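You operate a simulated robot arm through the tools that you are given. There is no shell and no other tool. Be economical: measure what you need, move in short steps, check, and stop when the job is done.

You are at the controls of a simulated robot arm. One attempt, no reset.

## Task
Sand the coarse marks off the large sink's outer wall, then tilt it to 60.
Fine: open the air; sink locked while you sand and at the end; grey sander, no heat tint, never laid down running, back at rest in cup 2.

Only the result counts: the job must be done as asked and must still hold three seconds after the hand-in. Knocking over, shifting, dropping, spilling or breaking anything else fails it.

## Robot
A 6-joint arm with a two-finger gripper on a trunk, on a base that drives. Base frame: it is fixed to the floor where the robot stands at the start and does not move with it; the origin is under the middle of the robot, x ahead of it, y to its left, z up. Units: mm, rad, N and s.
Its first joint turns from -2.897 to 2.897 rad. Places, roughly: air panel [700, -200, 500]; air valve [800, 0, 800]; cup 2 [100, -1700, 800]; grey sander [0, -1750, 1000]; large sink [500, -1100, 1000]; lock lever [0, -1300, 800]; orange polisher [250, -1500, 1000]; red wheel [0, -1750, 750]; teal grinder [0, -1750, 1000]. Payload 2.54 kg.
The TCP is the grasp point between the finger pads, 30 mm short of the fingertips. In the tool frame z runs along the fingers and y along their closing line. The gripper opens to 116 mm. The gripper's body begins 95 mm behind the TCP.
Orientation is that of the tool frame in the base frame, as [roll, pitch, yaw] about the fixed x, y, z axes, in that order (R = Rz(yaw) Ry(pitch) Rx(roll)). With the fingers straight down and closing along the base's y, the tool's x points along the base's -x, its y along +y and its z along -z.

## Interface
- The arm moves only by the tool drive_tool. Its argument "rows" is a list of rows, each a list of 7 numbers: the turn, a rotation vector about the base's x, y, z in rad, then the shift along the base's x, y, z in mm, then the finger opening in mm, from 0 to 116. In form: [[rx, ry, rz, x, y, z, fingers], ...]. A call has 1 to 12 rows; each row is the pose to reach, as a shift and turn from the pose commanded when the call began. Rows are played at 5 a second. More than 50 mm and 0.15 rad between two rows, or a gripper value outside its range, and nothing of the call is played. Where a pose cannot be reached the arm comes as near as it can. A force on the tool above 90 N (or 10 N above the force at the start of the call, whichever is more), or a blocked arm, ends the call early, and 0.2 s more pass. Each finger travels about 72 mm/s and halts on what it meets, pressing with about 40 N; the grip force reading is that of the motor and also rises with nothing between the fingers. The clock runs only during rows and for 0.2 s after the last one: add rows that repeat a pose to give the fingers time. It gives the time, the measured TCP pose, the force on the tool (base axes), the opening and the grip force at its end, in the units of the frame above (readings bear some noise), with the torque about the TCP (base axes, N m) and any sound that the robot's microphone picked up.
- Cameras (640 x 400 px; columns grow to the right, rows downward): "scene" is now at [-36.9, 108.4, 1425.2]; the picture's right is [-0.46, -0.89, 0.00], its down [-0.36, 0.19, -0.91] and it looks along [0.81, -0.42, -0.41] (base axes); focal length 260 px, centre (320, 200). "wrist" rides on the gripper at [69, -15, -122] in the tool frame; the picture's right is [0.21, 0.98, 0.00], its down [-0.83, 0.18, -0.53] and it looks along [-0.52, 0.11, 0.85] (tool axes); focal length 251 px, centre (320, 200). There is no depth. A picture from a camera that has moved, and an enlarged one, comes with that camera's place and axes in the base frame and with its lens.
- capture(camera): a new picture of that camera. The clock stands still meanwhile.
- drive_base(legs): drives the robot by 1 to 6 legs, each [ahead, left, turn to the left] in mm, mm and rad, along the robot's own axes; the way and the turn of a leg run together, so that a leg with both is an arc; at most 1500 mm and 3.142 rad a leg. The arm and the cameras ride along, it lands a little off, and it stops where it bumps. It gives what a move gives.
- aim_head(pan, tilt): turns the head with the scene camera to pan (to the left, within 2.094 rad either way) and tilt (down, from -0.506 to 1.204), counted from straight ahead of the robot. It gives what a move gives.
- inspect(camera, box): a new picture of the part [left, top, right, bottom] of that camera's present view, enlarged. The clock stands still meanwhile.
- sign_off(): hands the job in; it is judged then, once.

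Go step by step. Nothing tells you exact positions but the pictures and the camera data: compare them with the known pose of the tool, close in by small moves and look again before you grip or let go. The budget is 120 turns and 78 pictures, counting those below and the enlarged ones. Unless the task says otherwise, let go and move clear before handing in, and close with one line.

The tools are called after "Request:" as a command line: name --pt "numbers of a row" for each row, then --argument value for the rest, lists and objects as JSON in quotes. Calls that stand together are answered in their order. drive_tool: Moves the arm, as the interface text tells. Its arguments: {"type":"object","properties":{"rows":{"type":"array","items":{"type":"array","items":{"type":"number"}}}},"required":["rows"]} The other tools are called the same way: drive_base (legs) drives the base; aim_head (pan, tilt) turns the head that bears the scene camera; capture (camera) takes a picture; inspect (camera, box) takes an enlarged picture of a part of a camera's view; sign_off () hands the job in.

At the start:

```text
time: 0.0
position: [637.6, -227.0, 1000.3]
tcp_rot: [-3.141, -0.001, -3.141]
force: [0.3, 0.3, 0.2]
moment: [0.05, -0.01, -0.01]
gripper_width: 116.1
grip_force: 0.1
robot x, y, heading: [-0.9, -3.5, 0.002]
head pan, tilt: [-0.473, 0.422]
```

scene: 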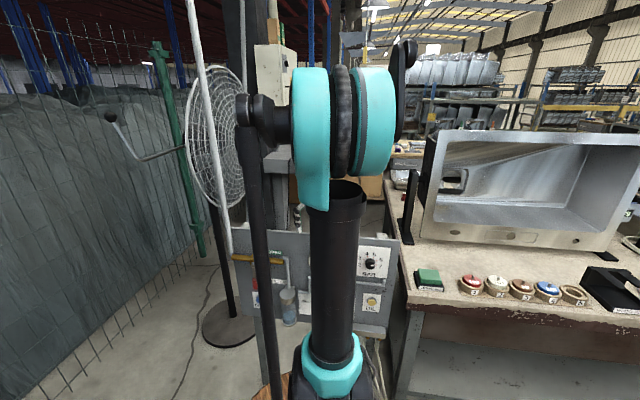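
wrist: 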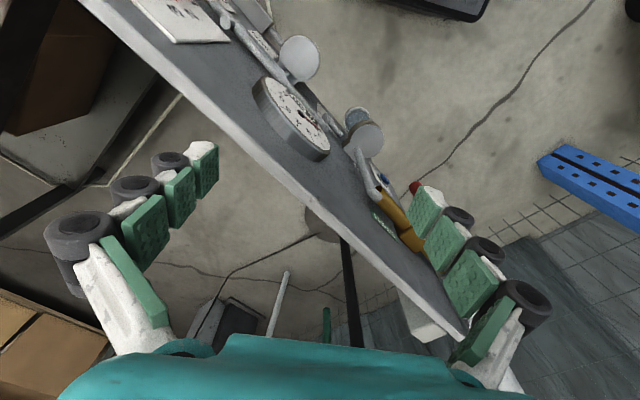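

I see the air panel ahead-left with a yellow handle and a gauge, and the large sink on a bench to the right with numbered cups. I'll take closer looks first.

Request:
inspect --camera "scene" --box '[200, 200, 420, 340]'

Request:
aim_head --pan -1.2 --tilt 0.4

Request:
capture --camera "scene"

```text
2.86 times, centred on (310, 270) of scene
camera zoom: at [-36.9, 108.4, 1425.2], right [-0.46, -0.89, 0.0], down [-0.36, 0.19, -0.91], along [0.81, -0.42, -0.41], focal length 744 px, centre (349, 0)
```

zoom: 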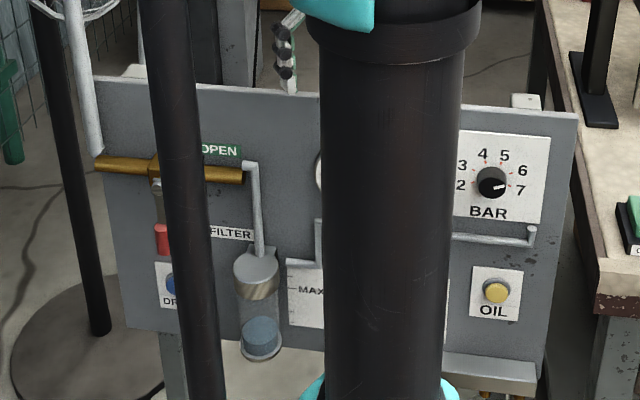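

```text
time: 1.1
position: [637.7, -227.5, 1000.6]
tcp_rot: [-3.141, 0.0, 3.141]
force: [-0.9, 0.0, 0.5]
moment: [-0.02, -0.03, 0.03]
gripper_width: 116.2
grip_force: 0.0
robot x, y, heading: [1.7, -0.4, 0.002]
head pan, tilt: [-1.201, 0.4]
```

```text
74 pictures are left
camera scene: at [-85.5, 64.2, 1427.2], right [-0.93, -0.36, 0.0], down [-0.14, 0.36, -0.92], along [0.33, -0.86, -0.39], focal length 260 px, centre (320, 200)
```

scene: 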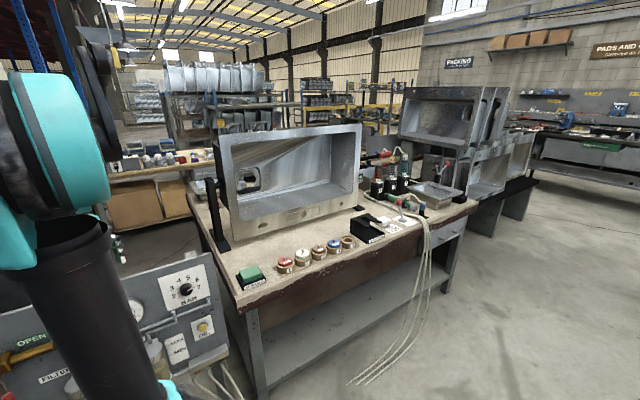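

The bench has cups, tools with hoses, discs and a sink in a tilting frame. I'll inspect details.

Request:
inspect --camera "scene" --box '[200, 110, 360, 210]'

Request:
inspect --camera "scene" --box '[340, 140, 500, 240]'

Request:
inspect --camera "scene" --box '[220, 210, 380, 310]'

Request:
inspect --camera "scene" --box '[0, 250, 240, 400]'

Request:
inspect --camera "scene" --box '[480, 20, 640, 120]'

```text
4.00 times, centred on (280, 160) of scene
camera zoom: at [-85.5, 64.2, 1427.2], right [-0.93, -0.36, 0.0], down [-0.14, 0.36, -0.92], along [0.33, -0.86, -0.39], focal length 1042 px, centre (480, 360)
```

zoom: 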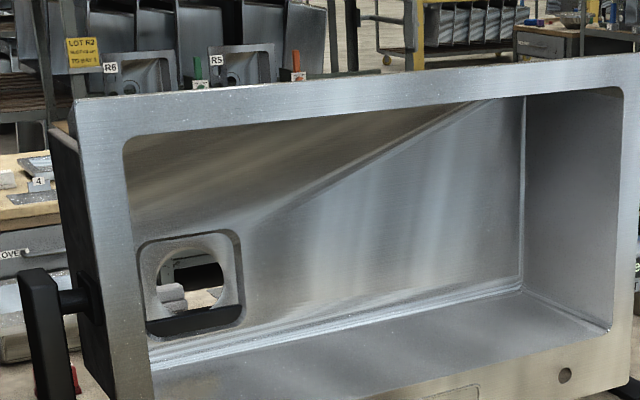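

```text
4.00 times, centred on (420, 190) of scene
camera zoom: at [-85.5, 64.2, 1427.2], right [-0.93, -0.36, 0.0], down [-0.14, 0.36, -0.92], along [0.33, -0.86, -0.39], focal length 1042 px, centre (-80, 240)
```

zoom: 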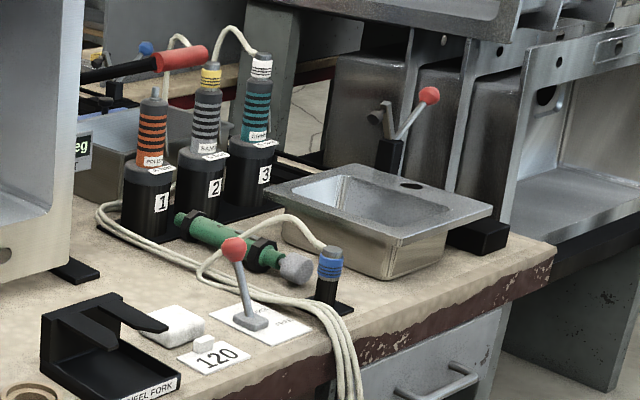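

```text
4.00 times, centred on (300, 260) of scene
camera zoom: at [-85.5, 64.2, 1427.2], right [-0.93, -0.36, 0.0], down [-0.14, 0.36, -0.92], along [0.33, -0.86, -0.39], focal length 1042 px, centre (400, -40)
```

zoom: 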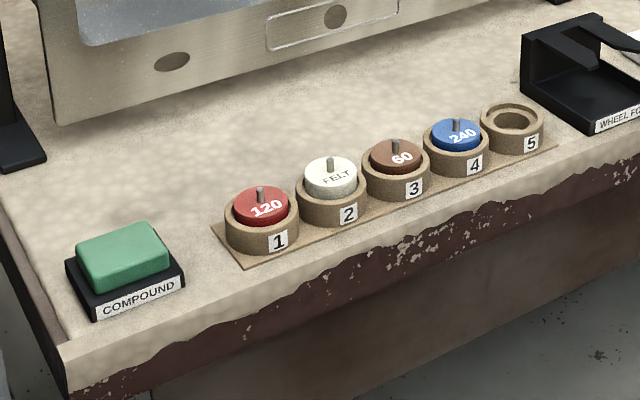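

```text
2.67 times, centred on (120, 325) of scene
camera zoom: at [-85.5, 64.2, 1427.2], right [-0.93, -0.36, 0.0], down [-0.14, 0.36, -0.92], along [0.33, -0.86, -0.39], focal length 695 px, centre (853, -133)
```

zoom: 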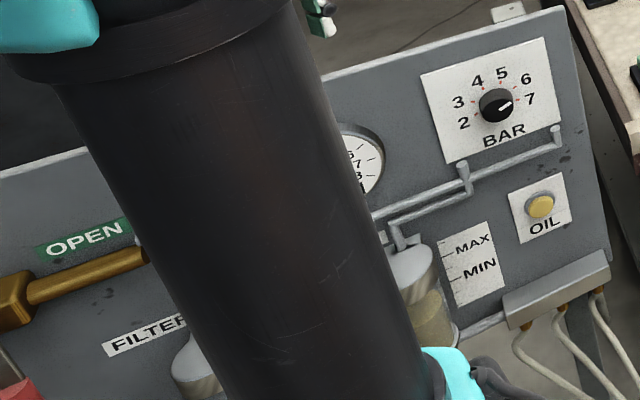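

```text
4.00 times, centred on (560, 70) of scene
camera zoom: at [-85.5, 64.2, 1427.2], right [-0.93, -0.36, 0.0], down [-0.14, 0.36, -0.92], along [0.33, -0.86, -0.39], focal length 1042 px, centre (-640, 720)
```

zoom: 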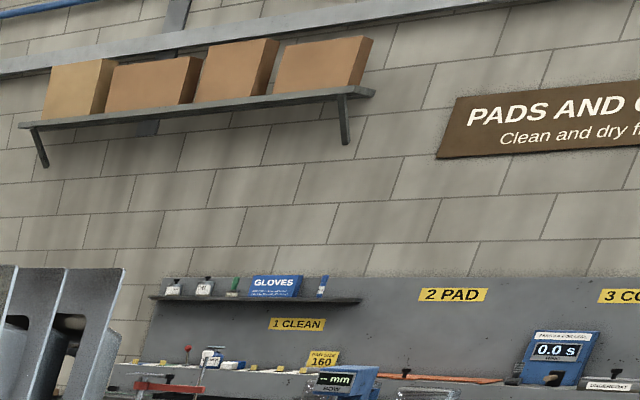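

Arm blocks the panel view. I'll move the arm to the right and look at the panel.

Request:
drive_tool --pt "0 0 0 -20 -45 0 116" --pt "0 0 0 -40 -90 0 116" --pt "0 0 0 -60 -135 0 116" --pt "0 0 0 -80 -180 0 116" --pt "0 0 0 -110 -220 0 116" --pt "0 0 0 -140 -260 0 116" --pt "0 0 0 -170 -300 0 116" --pt "0 0 0 -200 -340 0 116"

Request:
aim_head --pan -0.2 --tilt 0.6

Request:
capture --camera "scene"

Request:
capture --camera "wrist"

```text
time: 2.9
position: [438.7, -567.0, 1000.7]
tcp_rot: [-3.141, -0.001, -3.14]
force: [0.4, 0.6, 1.7]
moment: [-0.03, 0.02, 0.01]
gripper_width: 115.9
grip_force: 0.1
robot x, y, heading: [-2.8, -0.1, -0.001]
head pan, tilt: [-1.201, 0.4]
```

```text
time: 4.2
position: [438.3, -566.6, 999.3]
tcp_rot: [-3.141, 0.0, -3.141]
force: [0.2, 0.1, -0.3]
moment: [0.02, -0.03, 0.02]
gripper_width: 116.0
grip_force: 0.1
robot x, y, heading: [-1.1, -1.0, 0.003]
head pan, tilt: [-0.201, 0.6]
```

```text
68 pictures are left
camera scene: at [-32.4, 132.8, 1409.0], right [-0.2, -0.98, 0.0], down [-0.55, 0.11, -0.83], along [0.81, -0.17, -0.56], focal length 260 px, centre (320, 200)
```

scene: 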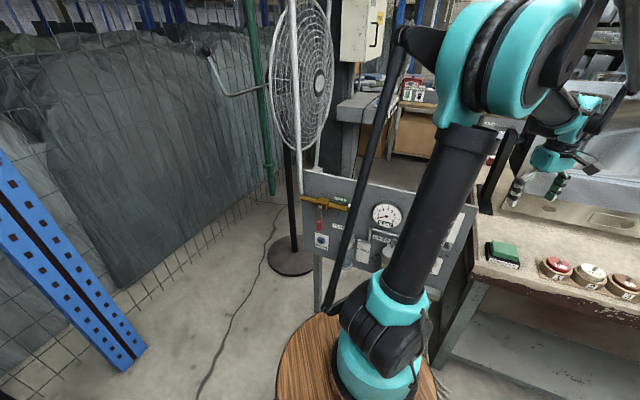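

```text
67 pictures are left
camera wrist: at [370.3, -582.5, 1121.7], right [-0.21, 0.98, 0.0], down [0.83, 0.18, 0.53], along [0.52, 0.11, -0.85], focal length 251 px, centre (320, 200)
```

wrist: 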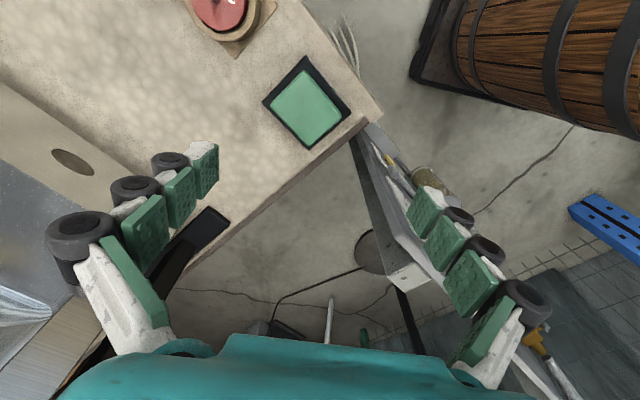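

Request:
inspect --camera "scene" --box '[295, 165, 475, 278]'

```text
3.54 times, centred on (385, 222) of scene
camera zoom: at [-32.4, 132.8, 1409.0], right [-0.2, -0.98, 0.0], down [-0.55, 0.11, -0.83], along [0.81, -0.17, -0.56], focal length 922 px, centre (90, 124)
```

zoom: 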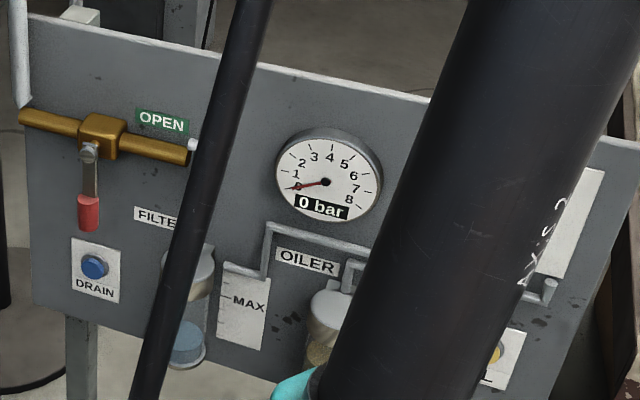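

The panel's closed red lever hangs at about [738,-34,735], with panel and bench both facing heading -0.64. I'll turn to face them square on, and look.

Request:
drive_base --legs '[[0, 0, -0.6435]]'

Request:
aim_head --pan 0.45 --tilt 0.6

Request:
capture --camera "scene"

```text
time: 6.3
position: [7.3, -717.0, 999.0]
tcp_rot: [-3.14, -0.001, 2.493]
force: [-0.9, -0.5, 0.3]
moment: [0.01, -0.01, 0.04]
gripper_width: 115.8
grip_force: 0.0
robot x, y, heading: [-1.5, 2.0, -0.644]
head pan, tilt: [-0.201, 0.6]
```

```text
time: 7.3
position: [8.2, -716.4, 999.8]
tcp_rot: [3.141, 0.0, 2.493]
force: [0.7, 0.5, -0.1]
moment: [-0.02, -0.03, -0.01]
gripper_width: 116.0
grip_force: 0.0
robot x, y, heading: [1.1, -0.7, -0.652]
head pan, tilt: [0.45, 0.6]
```

```text
65 pictures are left
camera scene: at [82.2, 175.1, 1409.0], right [-0.2, -0.98, 0.0], down [-0.55, 0.11, -0.83], along [0.81, -0.16, -0.56], focal length 260 px, centre (320, 200)
```

scene: 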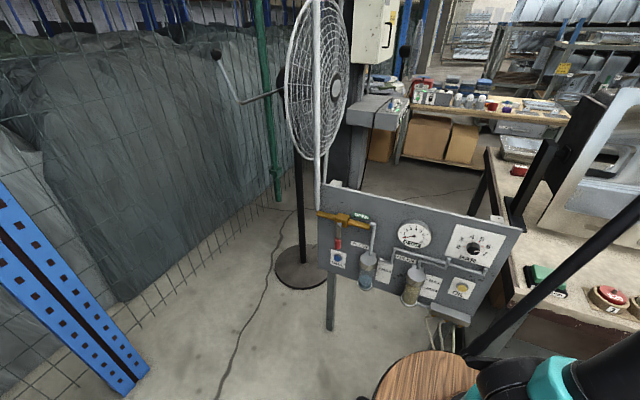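

Request:
inspect --camera "scene" --box '[310, 180, 530, 318]'

```text
2.90 times, centred on (420, 249) of scene
camera zoom: at [82.2, 175.1, 1409.0], right [-0.2, -0.98, 0.0], down [-0.55, 0.11, -0.83], along [0.81, -0.16, -0.56], focal length 755 px, centre (30, 58)
```

zoom: 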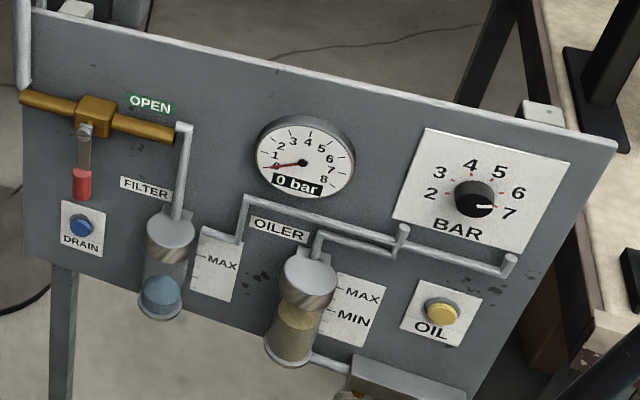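

Air at 0 bar, regulator knob near 7; I need the sander's rating before deciding. I'll drive right along the bench to read the cards.

Request:
drive_base --legs '[[0, -900, 0]]'

Request:
aim_head --pan -0.3 --tilt 0.55

Request:
capture --camera "scene"

```text
time: 12.1
position: [-539.7, -1436.4, 1000.1]
tcp_rot: [-3.141, -0.001, 2.491]
force: [0.4, -1.3, -0.1]
moment: [0.0, -0.01, -0.01]
gripper_width: 115.9
grip_force: 0.0
robot x, y, heading: [-548.7, -718.8, -0.653]
head pan, tilt: [0.45, 0.6]
```

```text
time: 13.2
position: [-540.0, -1435.2, 999.7]
tcp_rot: [-3.141, -0.001, 2.491]
force: [-0.2, 0.1, 0.2]
moment: [-0.01, -0.05, -0.01]
gripper_width: 116.0
grip_force: 0.1
robot x, y, heading: [-547.0, -718.4, -0.655]
head pan, tilt: [-0.3, 0.55]
```

```text
63 pictures are left
camera scene: at [-496.5, -599.2, 1413.5], right [-0.81, -0.58, 0.0], down [-0.3, 0.43, -0.85], along [0.5, -0.69, -0.52], focal length 260 px, centre (320, 200)
```

scene: 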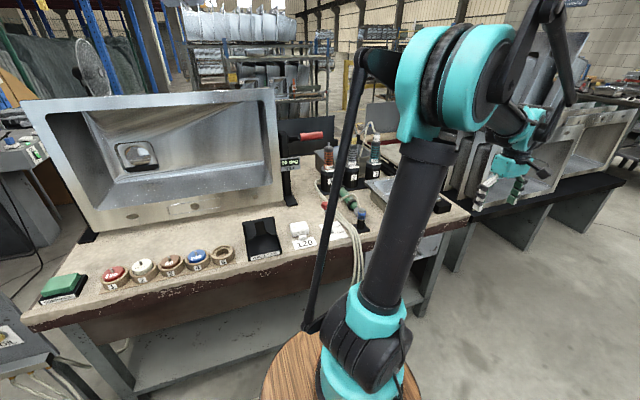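

Request:
inspect --camera "scene" --box '[260, 110, 400, 198]'

Request:
inspect --camera "scene" --box '[230, 180, 380, 274]'

Request:
inspect --camera "scene" --box '[20, 80, 300, 255]'

```text
4.55 times, centred on (330, 154) of scene
camera zoom: at [-496.5, -599.2, 1413.5], right [-0.81, -0.58, 0.0], down [-0.3, 0.43, -0.85], along [0.5, -0.69, -0.52], focal length 1184 px, centre (274, 409)
```

zoom: 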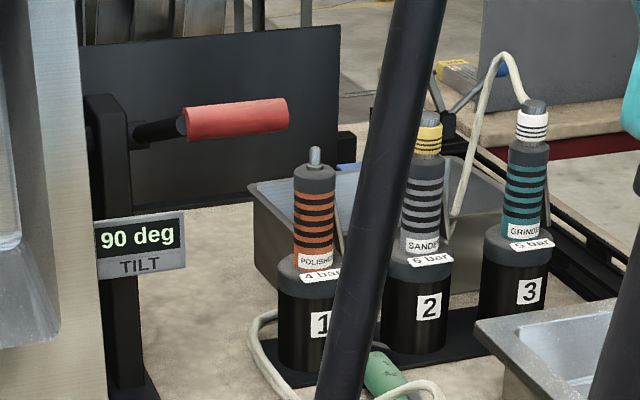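

```text
4.26 times, centred on (305, 227) of scene
camera zoom: at [-496.5, -599.2, 1413.5], right [-0.81, -0.58, 0.0], down [-0.3, 0.43, -0.85], along [0.5, -0.69, -0.52], focal length 1109 px, centre (384, 85)
```

zoom: 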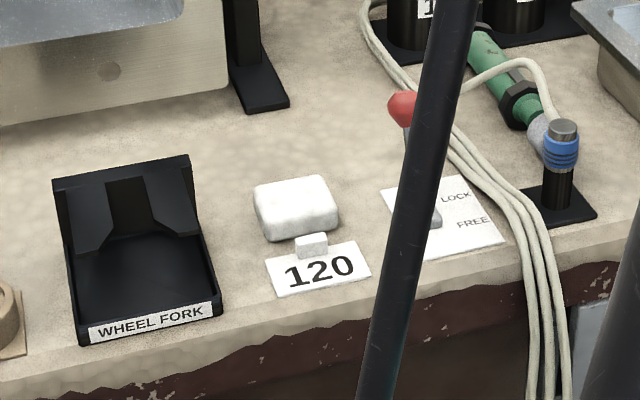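

```text
2.29 times, centred on (160, 168) of scene
camera zoom: at [-496.5, -599.2, 1413.5], right [-0.81, -0.58, 0.0], down [-0.3, 0.43, -0.85], along [0.5, -0.69, -0.52], focal length 596 px, centre (686, 274)
```

zoom: 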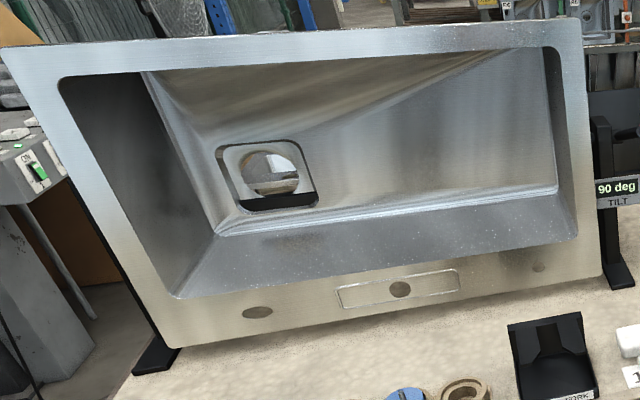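

The sander is rated 6 bar (knob sits at 7), the sink is at 90°, and the lock lever has LOCK/FREE. Now I'll raise the arm to look over the sink for the marks.

Request:
drive_tool --pt "0 0 0 0 0 48 116" --pt "0 0 0 0 0 96 116" --pt "0 0 0 0 0 144 116" --pt "0 0 0 0 0 192 116" --pt "0 0 0 0 0 240 116" --pt "0 0 0 0 0 288 116" --pt "0 0 0 24 32 320 116" --pt "0 0 0 52 68 340 116" --pt "0 0 0 80 104 360 116" --pt "0 0 0 108 140 380 116" --pt "0 0 0 136 176 390 116" --pt "0 0 0 164 212 400 116"

Request:
drive_base --legs '[[200, 0, 0]]'

Request:
capture --camera "wrist"

Request:
capture --camera "scene"

```text
refused: row 7 steps farther than a row can; nothing moved
```

```text
time: 14.8
position: [-379.4, -1555.7, 1000.1]
tcp_rot: [-3.141, 0.0, 2.49]
force: [-0.4, 0.6, -0.2]
moment: [0.01, 0.02, 0.01]
gripper_width: 116.1
grip_force: 0.1
robot x, y, heading: [-385.2, -841.7, -0.643]
head pan, tilt: [-0.3, 0.55]
```

```text
59 pictures are left
camera wrist: at [-443.8, -1527.2, 1121.7], right [0.42, 0.91, 0.0], down [0.77, -0.36, 0.53], along [0.48, -0.22, -0.85], focal length 251 px, centre (320, 200)
```

wrist: 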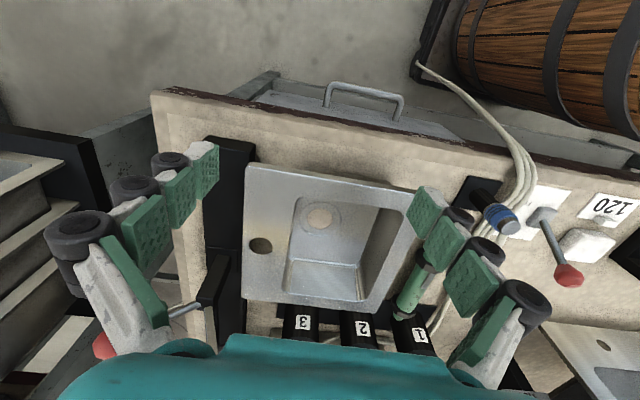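

```text
58 pictures are left
camera scene: at [-337.3, -720.4, 1413.5], right [-0.81, -0.58, 0.0], down [-0.3, 0.43, -0.85], along [0.5, -0.69, -0.52], focal length 260 px, centre (320, 200)
```

scene: 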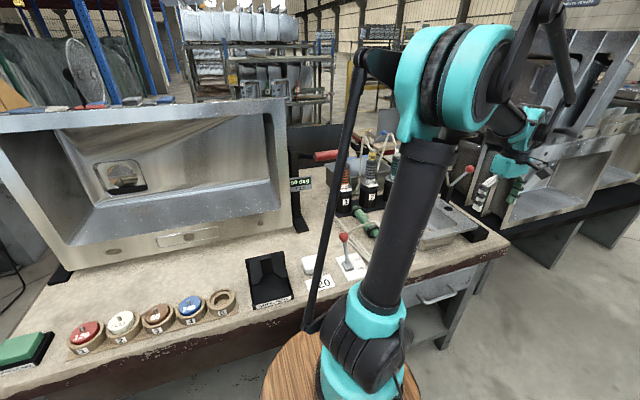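

Request:
drive_tool --pt "0 0 0 0 0 48 116" --pt "0 0 0 0 0 96 116" --pt "0 0 0 0 0 144 116" --pt "0 0 0 0 0 192 116" --pt "0 0 0 0 0 240 116" --pt "0 0 0 0 0 288 116" --pt "0 0 0 12 16 320 116" --pt "0 0 0 36 48 345 116" --pt "0 0 0 60 80 370 116" --pt "0 0 0 84 112 390 116" --pt "0 0 0 112 146 400 116" --pt "0 0 0 140 182 400 116"

Request:
capture --camera "wrist"

```text
time: 17.4
position: [-241.0, -1374.3, 1398.9]
tcp_rot: [3.14, 0.0, 2.489]
force: [-0.1, 0.0, -0.4]
moment: [0.09, 0.0, 0.0]
gripper_width: 115.8
grip_force: 0.1
robot x, y, heading: [-384.6, -839.9, -0.651]
head pan, tilt: [-0.3, 0.55]
```

```text
57 pictures are left
camera wrist: at [-304.2, -1345.1, 1520.8], right [0.42, 0.91, 0.0], down [0.77, -0.36, 0.53], along [0.48, -0.23, -0.85], focal length 251 px, centre (320, 200)
```

wrist: 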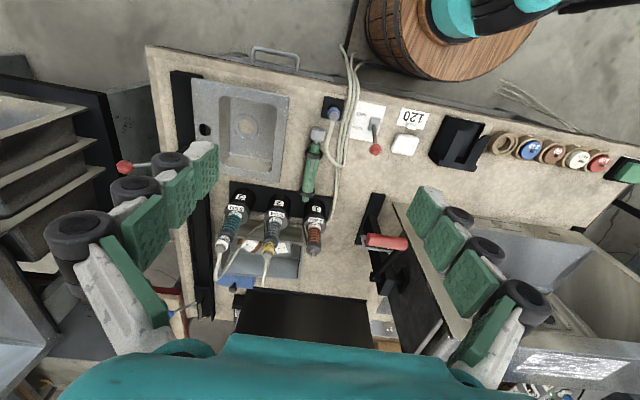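

White scratch marks are visible on the sink's top-facing outer wall. I'll zoom on the marks, the tools and the lever.

Request:
inspect --camera "wrist" --box '[380, 190, 640, 400]'

Request:
inspect --camera "wrist" --box '[190, 90, 420, 300]'

```text
1.90 times, centred on (510, 295) of wrist
camera zoom: at [-304.2, -1345.1, 1520.8], right [0.42, 0.91, 0.0], down [0.77, -0.36, 0.53], along [0.48, -0.23, -0.85], focal length 479 px, centre (-42, 19)
```

zoom: 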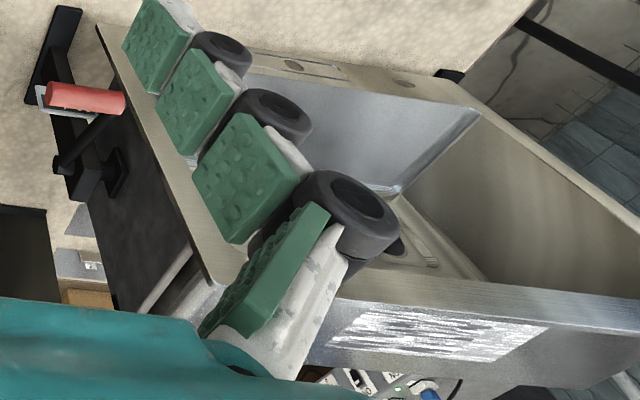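

```text
1.90 times, centred on (305, 195) of wrist
camera zoom: at [-304.2, -1345.1, 1520.8], right [0.42, 0.91, 0.0], down [0.77, -0.36, 0.53], along [0.48, -0.23, -0.85], focal length 479 px, centre (349, 210)
```

zoom: 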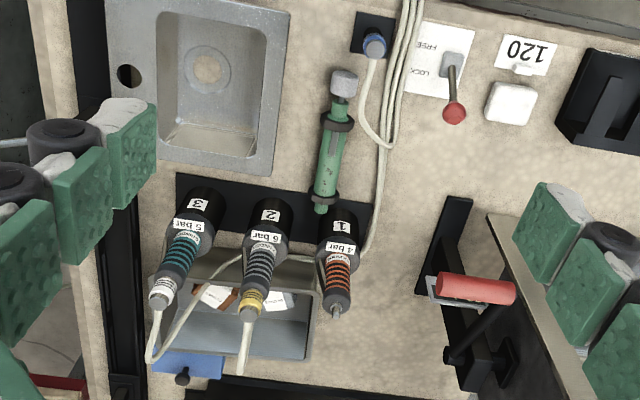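

The marks sit on the top wall around a 215×88 mm patch; lever leans to LOCK, sander wears a yellow hose. First the air: back to the panel, tool turned horizontal.

Request:
drive_base --legs '[[-226, 0, 0], [0, 1123, 0]]'

Request:
drive_tool --pt "-0.0857 -0.1143 0 14 20 -40 116" --pt "-0.1714 -0.2285 0 28 40 -80 116" --pt "-0.257 -0.343 0 42 60 -120 60" --pt "-0.343 -0.457 0 56 80 -160 30" --pt "-0.4284 -0.571 0 70 100 -200 0" --pt "-0.514 -0.6855 0 84 120 -240 0" --pt "-0.6 -0.8 0 98 140 -280 0" --pt "-0.6855 -0.914 0 112 160 -320 0" --pt "-0.771 -1.028 0 126 180 -360 0" --pt "-0.857 -1.1426 0 140 200 -400 0" --pt "-0.9426 -1.2568 0 154 220 -440 0"

Request:
aim_head --pan 0.0 --tilt 0.65

Request:
capture --camera "scene"

Request:
capture --camera "wrist"

```text
time: 24.4
position: [262.5, -346.0, 1398.5]
tcp_rot: [3.141, 0.001, 2.487]
force: [0.8, 0.3, -0.3]
moment: [-0.01, 0.0, 0.01]
gripper_width: 116.0
grip_force: 0.1
robot x, y, heading: [117.1, 192.0, -0.662]
head pan, tilt: [-0.3, 0.55]
```

```text
time: 26.9
position: [342.5, -177.6, 1048.6]
tcp_rot: [2.558, 1.554, 1.915]
force: [-0.7, -0.1, 0.7]
moment: [0.01, 0.03, 0.08]
gripper_width: 0.0
grip_force: 29.0
out of reach, approached as far as the arm can: row 7, 8, 9, 10, 11
robot x, y, heading: [117.6, 192.3, -0.653]
head pan, tilt: [-0.3, 0.55]
stopped in row 11: the arm was blocked; the commanded pose is now the measured one
```

```text
time: 27.6
position: [343.3, -177.3, 1048.6]
tcp_rot: [2.596, 1.553, 1.951]
force: [0.1, -0.1, -0.1]
moment: [0.01, -0.02, 0.06]
gripper_width: 0.0
grip_force: 28.9
robot x, y, heading: [120.0, 188.3, -0.648]
head pan, tilt: [0.0, 0.649]
```

```text
54 pictures are left
camera scene: at [183.8, 328.7, 1404.7], right [-0.61, -0.79, 0.0], down [-0.48, 0.37, -0.8], along [0.63, -0.48, -0.6], focal length 260 px, centre (320, 200)
```

scene: 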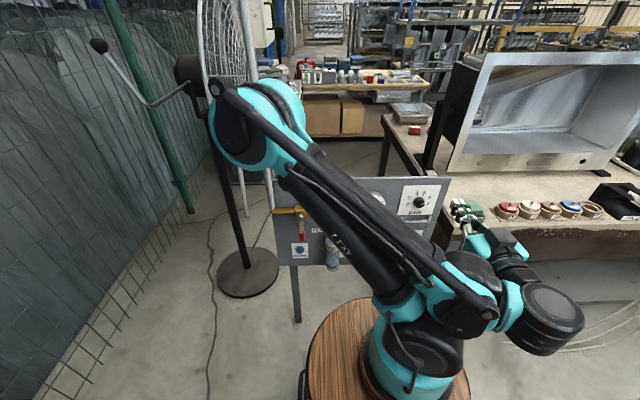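

```text
53 pictures are left
camera wrist: at [237.2, -115.5, 981.6], right [0.58, 0.78, -0.21], down [-0.31, 0.45, 0.83], along [0.75, -0.42, 0.51], focal length 251 px, centre (320, 200)
```

wrist: 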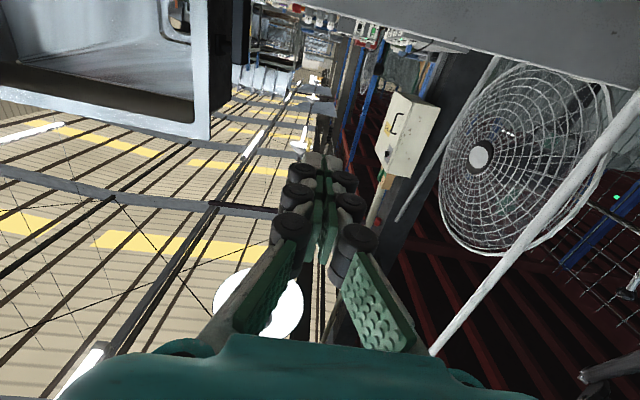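

The tool is horizontal now. I'll bring the closed fingers to a staging point left and short of the red lever.

Request:
drive_tool --pt "0 0 0 30.9 23 -25.9 0" --pt "0 0 0 61.8 46 -51.8 0" --pt "0 0 0 92.7 69 -77.7 0" --pt "0 0 0 123.6 92 -103.6 0" --pt "0 0 0 154.5 115 -129.5 0" --pt "0 0 0 185.4 138 -155.4 0" --pt "0 0 0 216.3 161 -181.3 0" --pt "0 0 0 247.2 184 -207.2 0" --pt "0 0 0 278.1 207 -233.1 0" --pt "0 0 0 309 230 -259 0" --pt "0 0 0 340 253 -285 0"

Request:
aim_head --pan 0.1 --tilt 0.75

Request:
capture --camera "scene"

```text
time: 28.4
position: [356.7, -171.4, 1052.1]
tcp_rot: [2.529, 1.555, 1.89]
force: [-0.4, -1.0, 0.2]
moment: [0.01, 0.01, 0.01]
gripper_width: 0.1
grip_force: 28.8
out of reach, approached as far as the arm can: row 1, 2, 3
robot x, y, heading: [118.6, 184.2, -0.656]
head pan, tilt: [0.0, 0.649]
stopped in row 3: the arm was blocked; the commanded pose is now the measured one
```

```text
time: 29.0
position: [355.7, -171.2, 1051.3]
tcp_rot: [2.55, 1.555, 1.908]
force: [-0.6, 0.7, -0.7]
moment: [-0.03, -0.01, 0.03]
gripper_width: 0.0
grip_force: 28.4
robot x, y, heading: [119.4, 189.4, -0.653]
head pan, tilt: [0.099, 0.75]
```

```text
52 pictures are left
camera scene: at [185.3, 337.8, 1396.1], right [-0.53, -0.85, 0.0], down [-0.58, 0.36, -0.73], along [0.62, -0.39, -0.68], focal length 260 px, centre (320, 200)
```

scene: 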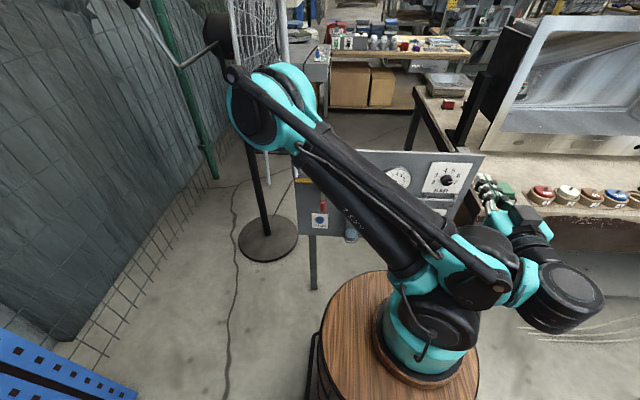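

The arm is folded tight and stuck. I'll unfold it upward/forward first.

Request:
drive_tool --pt "0 0 0 10 -8 40 0" --pt "0 0 0 20 -15 80 0" --pt "0 0 0 40 -30 110 0" --pt "0 0 0 64 -48 140 0" --pt "0 0 0 96 -72 160 0" --pt "0 0 0 128 -96 170 0" --pt "0 0 0 160 -120 170 0"

Request:
capture --camera "scene"

```text
time: 30.6
position: [507.1, -293.1, 1217.5]
tcp_rot: [-2.687, 1.552, 2.88]
force: [3.2, 1.5, 0.4]
moment: [0.0, -0.03, -0.29]
gripper_width: 0.3
grip_force: 28.4
out of reach, approached as far as the arm can: row 1, 2, 3, 4, 5
robot x, y, heading: [116.9, 188.9, -0.652]
head pan, tilt: [0.099, 0.75]
```

```text
51 pictures are left
camera scene: at [203.0, 351.6, 1393.4], right [-0.53, -0.85, 0.02], down [-0.59, 0.35, -0.73], along [0.61, -0.39, -0.69], focal length 260 px, centre (320, 200)
```

scene: 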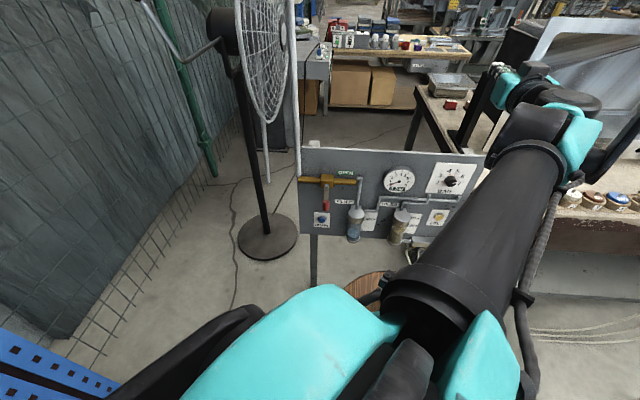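

Request:
drive_tool --pt "0 0 0 28 -21 -20 0" --pt "0 0 0 56 -42 -50 0" --pt "0 0 0 76 -57 -90 0" --pt "0 0 0 92 -69 -130 0" --pt "0 0 0 100 -75 -175 0" --pt "0 0 0 100 -75 -220 0"

Request:
capture --camera "scene"

```text
time: 32.0
position: [616.9, -364.8, 1000.0]
tcp_rot: [2.536, 1.554, 1.897]
force: [-0.6, 0.5, -0.1]
moment: [0.04, -0.01, 0.0]
gripper_width: 0.0
grip_force: 28.4
robot x, y, heading: [121.4, 188.2, -0.655]
head pan, tilt: [0.099, 0.75]
```

```text
50 pictures are left
camera scene: at [185.2, 338.1, 1396.1], right [-0.53, -0.85, 0.0], down [-0.58, 0.36, -0.73], along [0.62, -0.39, -0.68], focal length 260 px, centre (320, 200)
```

scene: 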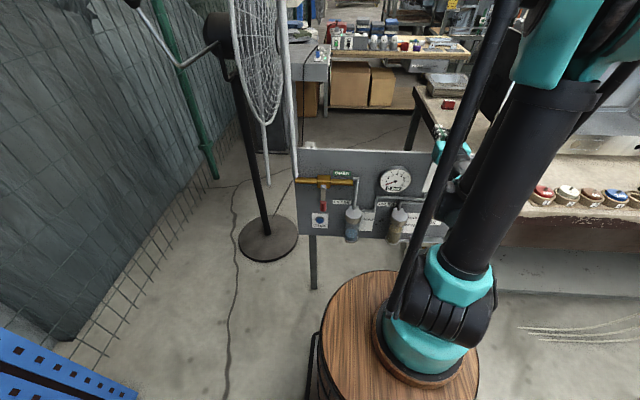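

Arm is in a good posture again. Now staging left of the lever, in front of the panel.

Request:
drive_tool --pt "0 0 0 -4.3 45 0 0" --pt "0 0 0 -8.7 90 0 0" --pt "0 0 0 -13 135 0 0" --pt "0 0 0 -17.3 180 0 0" --pt "0 0 0 -21.7 225 0 0" --pt "0 0 0 -26 270 0 0" --pt "0 0 0 -6.3 296.3 -35.8 0" --pt "0 0 0 13.3 322.7 -71.7 0" --pt "0 0 0 33 349 -107.5 0" --pt "0 0 0 52.7 375.3 -143.3 0" --pt "0 0 0 72.3 401.7 -179.2 0" --pt "0 0 0 92 428 -215 0"

Request:
capture --camera "scene"

Request:
capture --camera "wrist"

```text
time: 34.6
position: [774.4, 107.0, 948.0]
tcp_rot: [2.688, 1.551, 2.04]
force: [-1.5, -3.1, 0.4]
moment: [0.05, 0.0, 0.14]
gripper_width: 0.0
grip_force: 28.6
out of reach, approached as far as the arm can: row 7, 8, 9, 10, 11, 12
robot x, y, heading: [118.0, 190.1, -0.657]
head pan, tilt: [0.099, 0.75]
```

```text
49 pictures are left
camera scene: at [184.6, 337.4, 1396.2], right [-0.53, -0.85, 0.0], down [-0.58, 0.36, -0.73], along [0.62, -0.39, -0.68], focal length 260 px, centre (320, 200)
```

scene: 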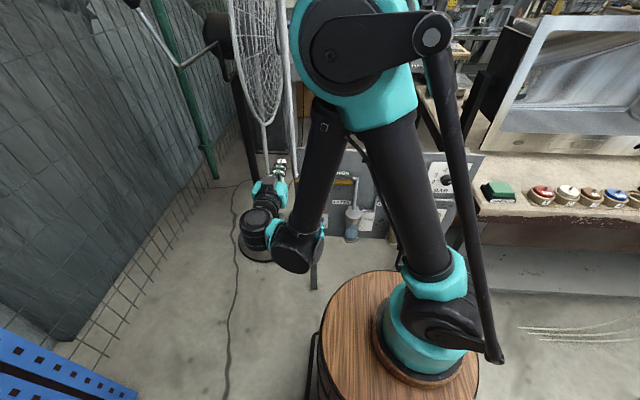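

```text
48 pictures are left
camera wrist: at [667.9, 169.1, 881.6], right [0.59, 0.78, -0.21], down [-0.31, 0.45, 0.84], along [0.75, -0.43, 0.51], focal length 251 px, centre (320, 200)
```

wrist: 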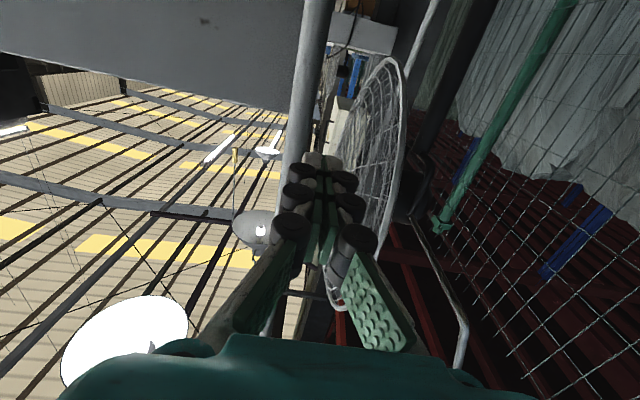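

Too close for a horizontal tool; I'll back the base up and then approach the staging point.

Request:
drive_base --legs '[[-250, 0, 0]]'

```text
time: 36.4
position: [578.9, 259.2, 948.3]
tcp_rot: [2.722, 1.547, 2.078]
force: [0.1, -0.1, -0.7]
moment: [0.01, 0.02, 0.02]
gripper_width: 0.0
grip_force: 28.4
robot x, y, heading: [-78.5, 340.9, -0.649]
head pan, tilt: [0.099, 0.75]
```

Request:
drive_tool --pt "0 0 0 26 -39 -10 0" --pt "0 0 0 52 -78 -25 0" --pt "0 0 0 78 -117 -50 0" --pt "0 0 0 100 -150 -80 0" --pt "0 0 0 116 -172 -115 0" --pt "0 0 0 131 -195 -150 0" --pt "0 0 0 131 -195 -183 0"

Request:
capture --camera "scene"

```text
refused: row 3 steps farther than a row can; nothing moved
```

```text
47 pictures are left
camera scene: at [-12.2, 489.2, 1396.1], right [-0.53, -0.85, 0.0], down [-0.58, 0.36, -0.73], along [0.62, -0.38, -0.68], focal length 260 px, centre (320, 200)
```

scene: 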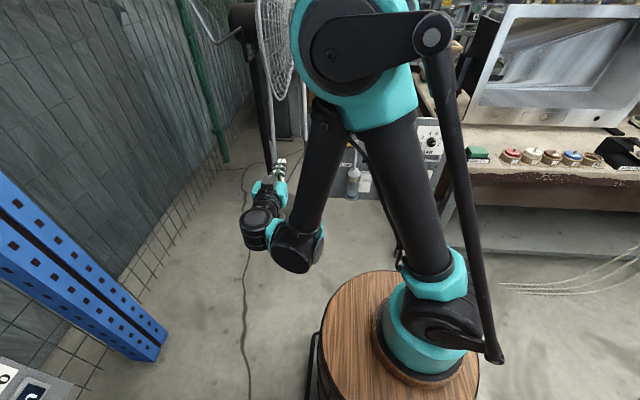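

Request:
drive_tool --pt "0 0 0 22 -33 -5 0" --pt "0 0 0 44 -66 -15 0" --pt "0 0 0 66 -99 -30 0" --pt "0 0 0 84 -126 -60 0" --pt "0 0 0 102 -153 -90 0" --pt "0 0 0 118 -177 -125 0" --pt "0 0 0 131 -195 -160 0" --pt "0 0 0 131 -195 -183 0"

Request:
aim_head --pan 0.2 --tilt 0.65

Request:
capture --camera "scene"

```text
time: 38.2
position: [784.2, 69.9, 840.9]
tcp_rot: [2.744, 1.548, 2.099]
force: [0.3, -0.3, -0.5]
moment: [-0.03, -0.04, 0.01]
gripper_width: 0.1
grip_force: 28.5
out of reach, approached as far as the arm can: row 1, 2, 3, 4, 5, 6, 7, 8
robot x, y, heading: [-82.3, 341.0, -0.655]
head pan, tilt: [0.099, 0.75]
```

```text
time: 38.9
position: [784.0, 70.3, 843.8]
tcp_rot: [2.744, 1.548, 2.098]
force: [-0.7, 0.1, -0.3]
moment: [0.03, 0.02, 0.01]
gripper_width: 0.0
grip_force: 28.8
robot x, y, heading: [-76.6, 339.9, -0.651]
head pan, tilt: [0.201, 0.649]
```

```text
46 pictures are left
camera scene: at [-4.7, 494.8, 1404.7], right [-0.44, -0.9, 0.0], down [-0.54, 0.26, -0.8], along [0.72, -0.35, -0.6], focal length 260 px, centre (320, 200)
```

scene: 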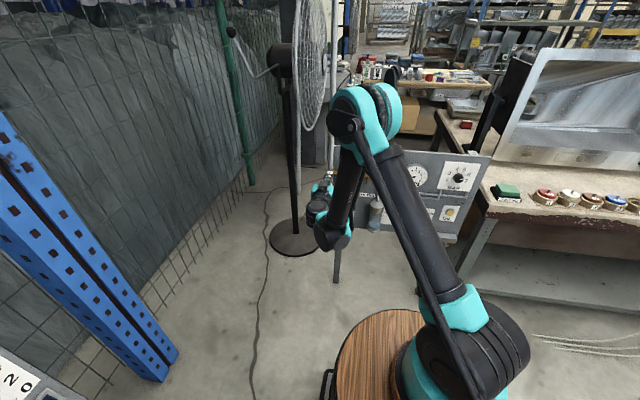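

The wrist limits a level tool this low. I'll pitch the tool down 0.75 rad, which is fine for pushing the lever.

Request:
drive_tool --pt "0.09 0.12 0 0 0 0 0" --pt "0.18 0.24 0 0 0 0 0" --pt "0.27 0.36 0 0 0 0 0" --pt "0.36 0.48 0 0 0 0 0" --pt "0.45 0.6 0 0 0 0 0" --pt "0.45 0.6 0 0 0 0 0"

Request:
inspect --camera "scene" --box '[280, 130, 500, 268]'

```text
time: 40.3
position: [784.8, 71.0, 841.8]
tcp_rot: [3.133, 0.8, 2.486]
force: [-0.4, 0.2, 1.1]
moment: [0.01, -0.01, 0.02]
gripper_width: 0.1
grip_force: 28.9
robot x, y, heading: [-79.7, 339.6, -0.65]
head pan, tilt: [0.201, 0.649]
```

```text
2.90 times, centred on (390, 199) of scene
camera zoom: at [-4.7, 494.8, 1404.7], right [-0.44, -0.9, 0.0], down [-0.54, 0.26, -0.8], along [0.72, -0.35, -0.6], focal length 755 px, centre (117, 203)
```

zoom: 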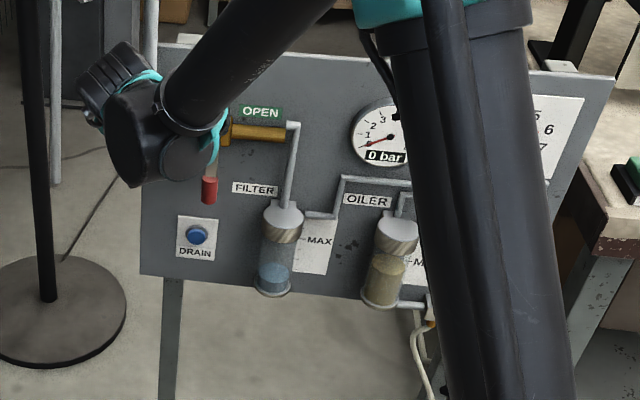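

Request:
drive_tool --pt "0 0 0 -32 24 0 0" --pt "0 0 0 -32 24 -33 0" --pt "0 0 0 -32 24 -66 0" --pt "0 0 0 -60.8 -14.4 -66 0" --pt "0 0 0 -36.8 -32.4 -66 0" --pt "0 0 0 -16.8 -47.4 -66 0"

Request:
inspect --camera "scene" --box '[280, 130, 500, 268]'

Request:
capture --camera "wrist"

```text
time: 41.7
position: [765.3, 23.0, 776.1]
tcp_rot: [3.134, 0.802, 2.486]
force: [0.3, 0.4, -0.7]
moment: [-0.01, -0.01, 0.0]
gripper_width: 0.2
grip_force: 28.7
robot x, y, heading: [-78.8, 343.0, -0.648]
head pan, tilt: [0.201, 0.649]
```

```text
2.90 times, centred on (390, 199) of scene
camera zoom: at [-4.8, 494.9, 1404.7], right [-0.44, -0.9, 0.0], down [-0.54, 0.26, -0.8], along [0.72, -0.35, -0.6], focal length 755 px, centre (117, 203)
```

zoom: 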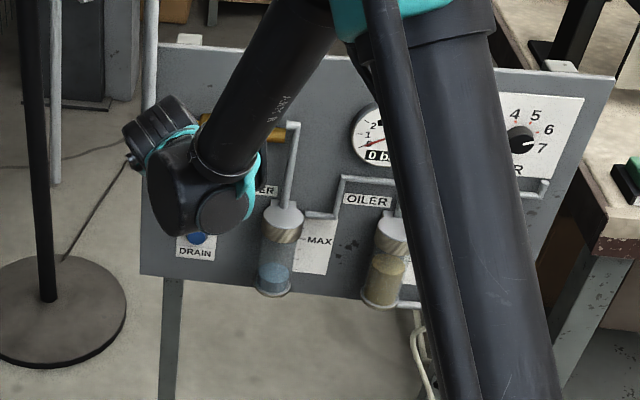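

```text
43 pictures are left
camera wrist: at [650.0, 92.4, 811.2], right [0.47, 0.87, -0.15], down [0.26, 0.02, 0.97], along [0.84, -0.5, -0.21], focal length 251 px, centre (320, 200)
```

wrist: 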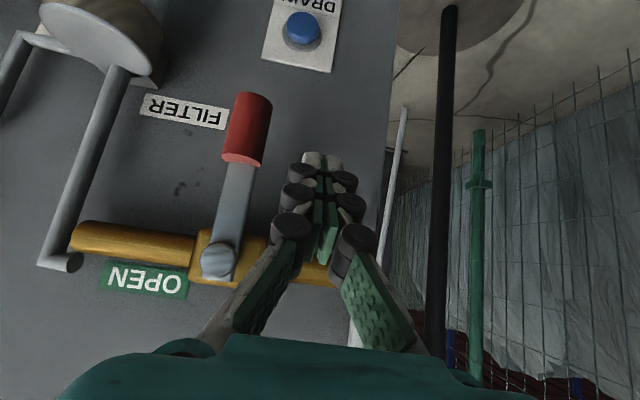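

Fingers are just left of the red lever. Sweeping an arc to the right and up toward OPEN.

Request:
drive_tool --pt "0 0 0 -15.4 -20.5 -2 0" --pt "0 0 0 -29.4 -39.2 -5.5 0" --pt "0 0 0 -43.5 -58 -1 0" --pt "0 0 0 -56 -74.5 11.5 0" --pt "0 0 0 -65 -86.5 30 0" --pt "0 0 0 -67.5 -90 43 0"

Request:
capture --camera "wrist"

```text
time: 43.1
position: [696.4, -61.5, 812.1]
tcp_rot: [3.132, 0.782, 2.484]
force: [-3.4, 1.6, -6.4]
moment: [0.08, 0.09, 0.0]
gripper_width: 6.2
grip_force: 28.8
robot x, y, heading: [-80.4, 340.0, -0.65]
head pan, tilt: [0.201, 0.649]
stopped in row 6: the force on the tool passed its limit at 129 N (the readings are from after the stop); the commanded pose is now the measured one
```

```text
42 pictures are left
camera wrist: at [580.0, 7.6, 849.5], right [0.47, 0.87, -0.14], down [0.27, 0.01, 0.96], along [0.84, -0.5, -0.23], focal length 251 px, centre (320, 200)
```

wrist: 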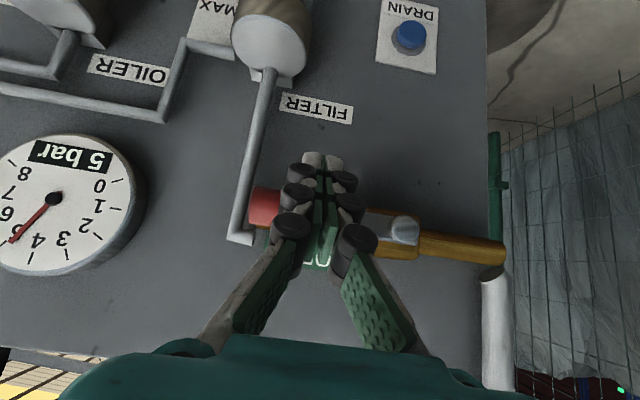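

The lever is along the pipe and the gauge reads 5 bar. I'll withdraw and re-check the gauge and knob.

Request:
drive_tool --pt "0 0 0 0 0 -12 0" --pt "0 0 0 -32 24 -12 0" --pt "0 0 0 -64 48 -5 0" --pt "0 0 0 -96 72 10 0" --pt "0 0 0 -110 40 40 0" --pt "0 0 0 -125 5 70 0" --pt "0 0 0 -135 -30 100 0" --pt "0 0 0 -135 -30 100 0"

Request:
capture --camera "wrist"

```text
time: 44.9
position: [566.6, -77.2, 914.3]
tcp_rot: [-3.128, 0.793, 2.483]
force: [0.8, -0.2, 0.5]
moment: [-0.04, -0.02, -0.01]
gripper_width: 0.1
grip_force: 28.1
out of reach, approached as far as the arm can: row 7, 8
robot x, y, heading: [-78.2, 343.3, -0.653]
head pan, tilt: [0.201, 0.649]
```

```text
41 pictures are left
camera wrist: at [451.9, -6.4, 950.5], right [0.49, 0.86, -0.16], down [0.27, 0.02, 0.96], along [0.83, -0.51, -0.22], focal length 251 px, centre (320, 200)
```

wrist: 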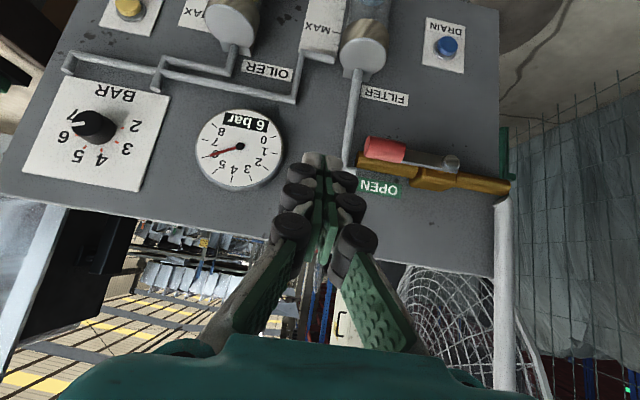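

Request:
inspect --camera "wrist" --box '[20, 70, 300, 210]'

```text
2.29 times, centred on (160, 140) of wrist
camera zoom: at [451.9, -6.4, 950.5], right [0.49, 0.86, -0.16], down [0.27, 0.02, 0.96], along [0.83, -0.51, -0.22], focal length 575 px, centre (686, 337)
```

zoom: 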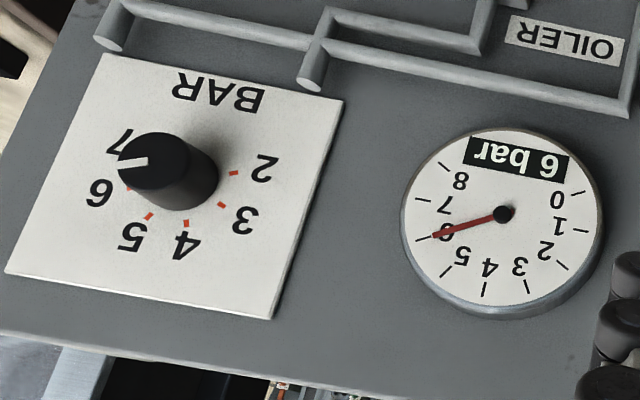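

Gauge is climbing past 6 with the knob near 7, and the sander wants 6. I'll level the tool and line up with the knob, gripper half open.

Request:
drive_tool --pt "0 0 0 3 -40 0 30" --pt "0 0 0 -10 -79 -5 70" --pt "-0.078 -0.104 0 -26 -111 -10 70" --pt "-0.156 -0.208 0 -42 -143 -15 70" --pt "-0.234 -0.312 0 -58 -175 -25 70" --pt "-0.312 -0.416 0 -74 -207 -35 70" --pt "-0.39 -0.52 0 -90 -225 -44 70" --pt "-0.468 -0.624 0 -104 -239 -44 70" --pt "-0.468 -0.624 0 -104 -239 -44 70"

Request:
capture --camera "wrist"

Request:
capture --camera "scene"

```text
time: 46.9
position: [477.8, -346.5, 947.0]
tcp_rot: [-0.228, 1.475, -0.879]
force: [3.0, 2.6, -7.1]
moment: [-0.26, -0.46, -0.37]
gripper_width: 70.0
grip_force: 0.0
out of reach, approached as far as the arm can: row 1, 2, 3, 4, 5, 6, 7, 8, 9
robot x, y, heading: [-81.0, 344.0, -0.655]
head pan, tilt: [0.201, 0.649]
```

```text
39 pictures are left
camera wrist: at [377.2, -290.2, 867.1], right [0.61, 0.76, -0.23], down [-0.36, 0.53, 0.77], along [0.71, -0.38, 0.59], focal length 251 px, centre (320, 200)
```

wrist: 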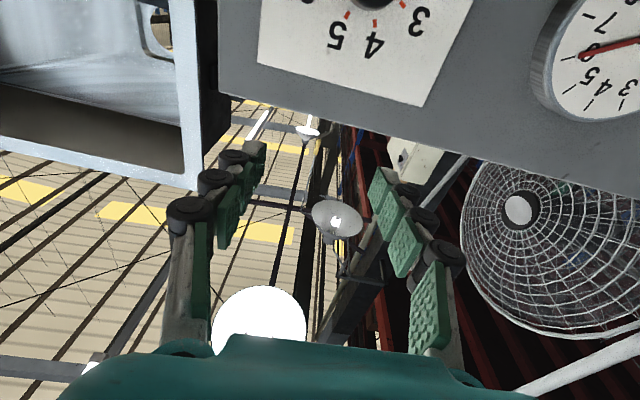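

```text
38 pictures are left
camera scene: at [-4.8, 495.7, 1404.6], right [-0.43, -0.9, 0.0], down [-0.54, 0.26, -0.8], along [0.72, -0.35, -0.6], focal length 260 px, centre (320, 200)
```

scene: 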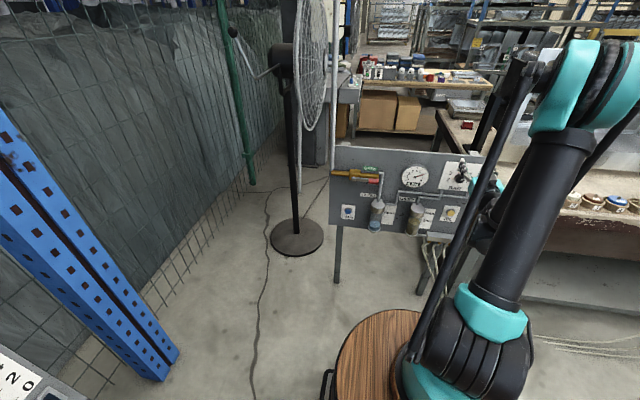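

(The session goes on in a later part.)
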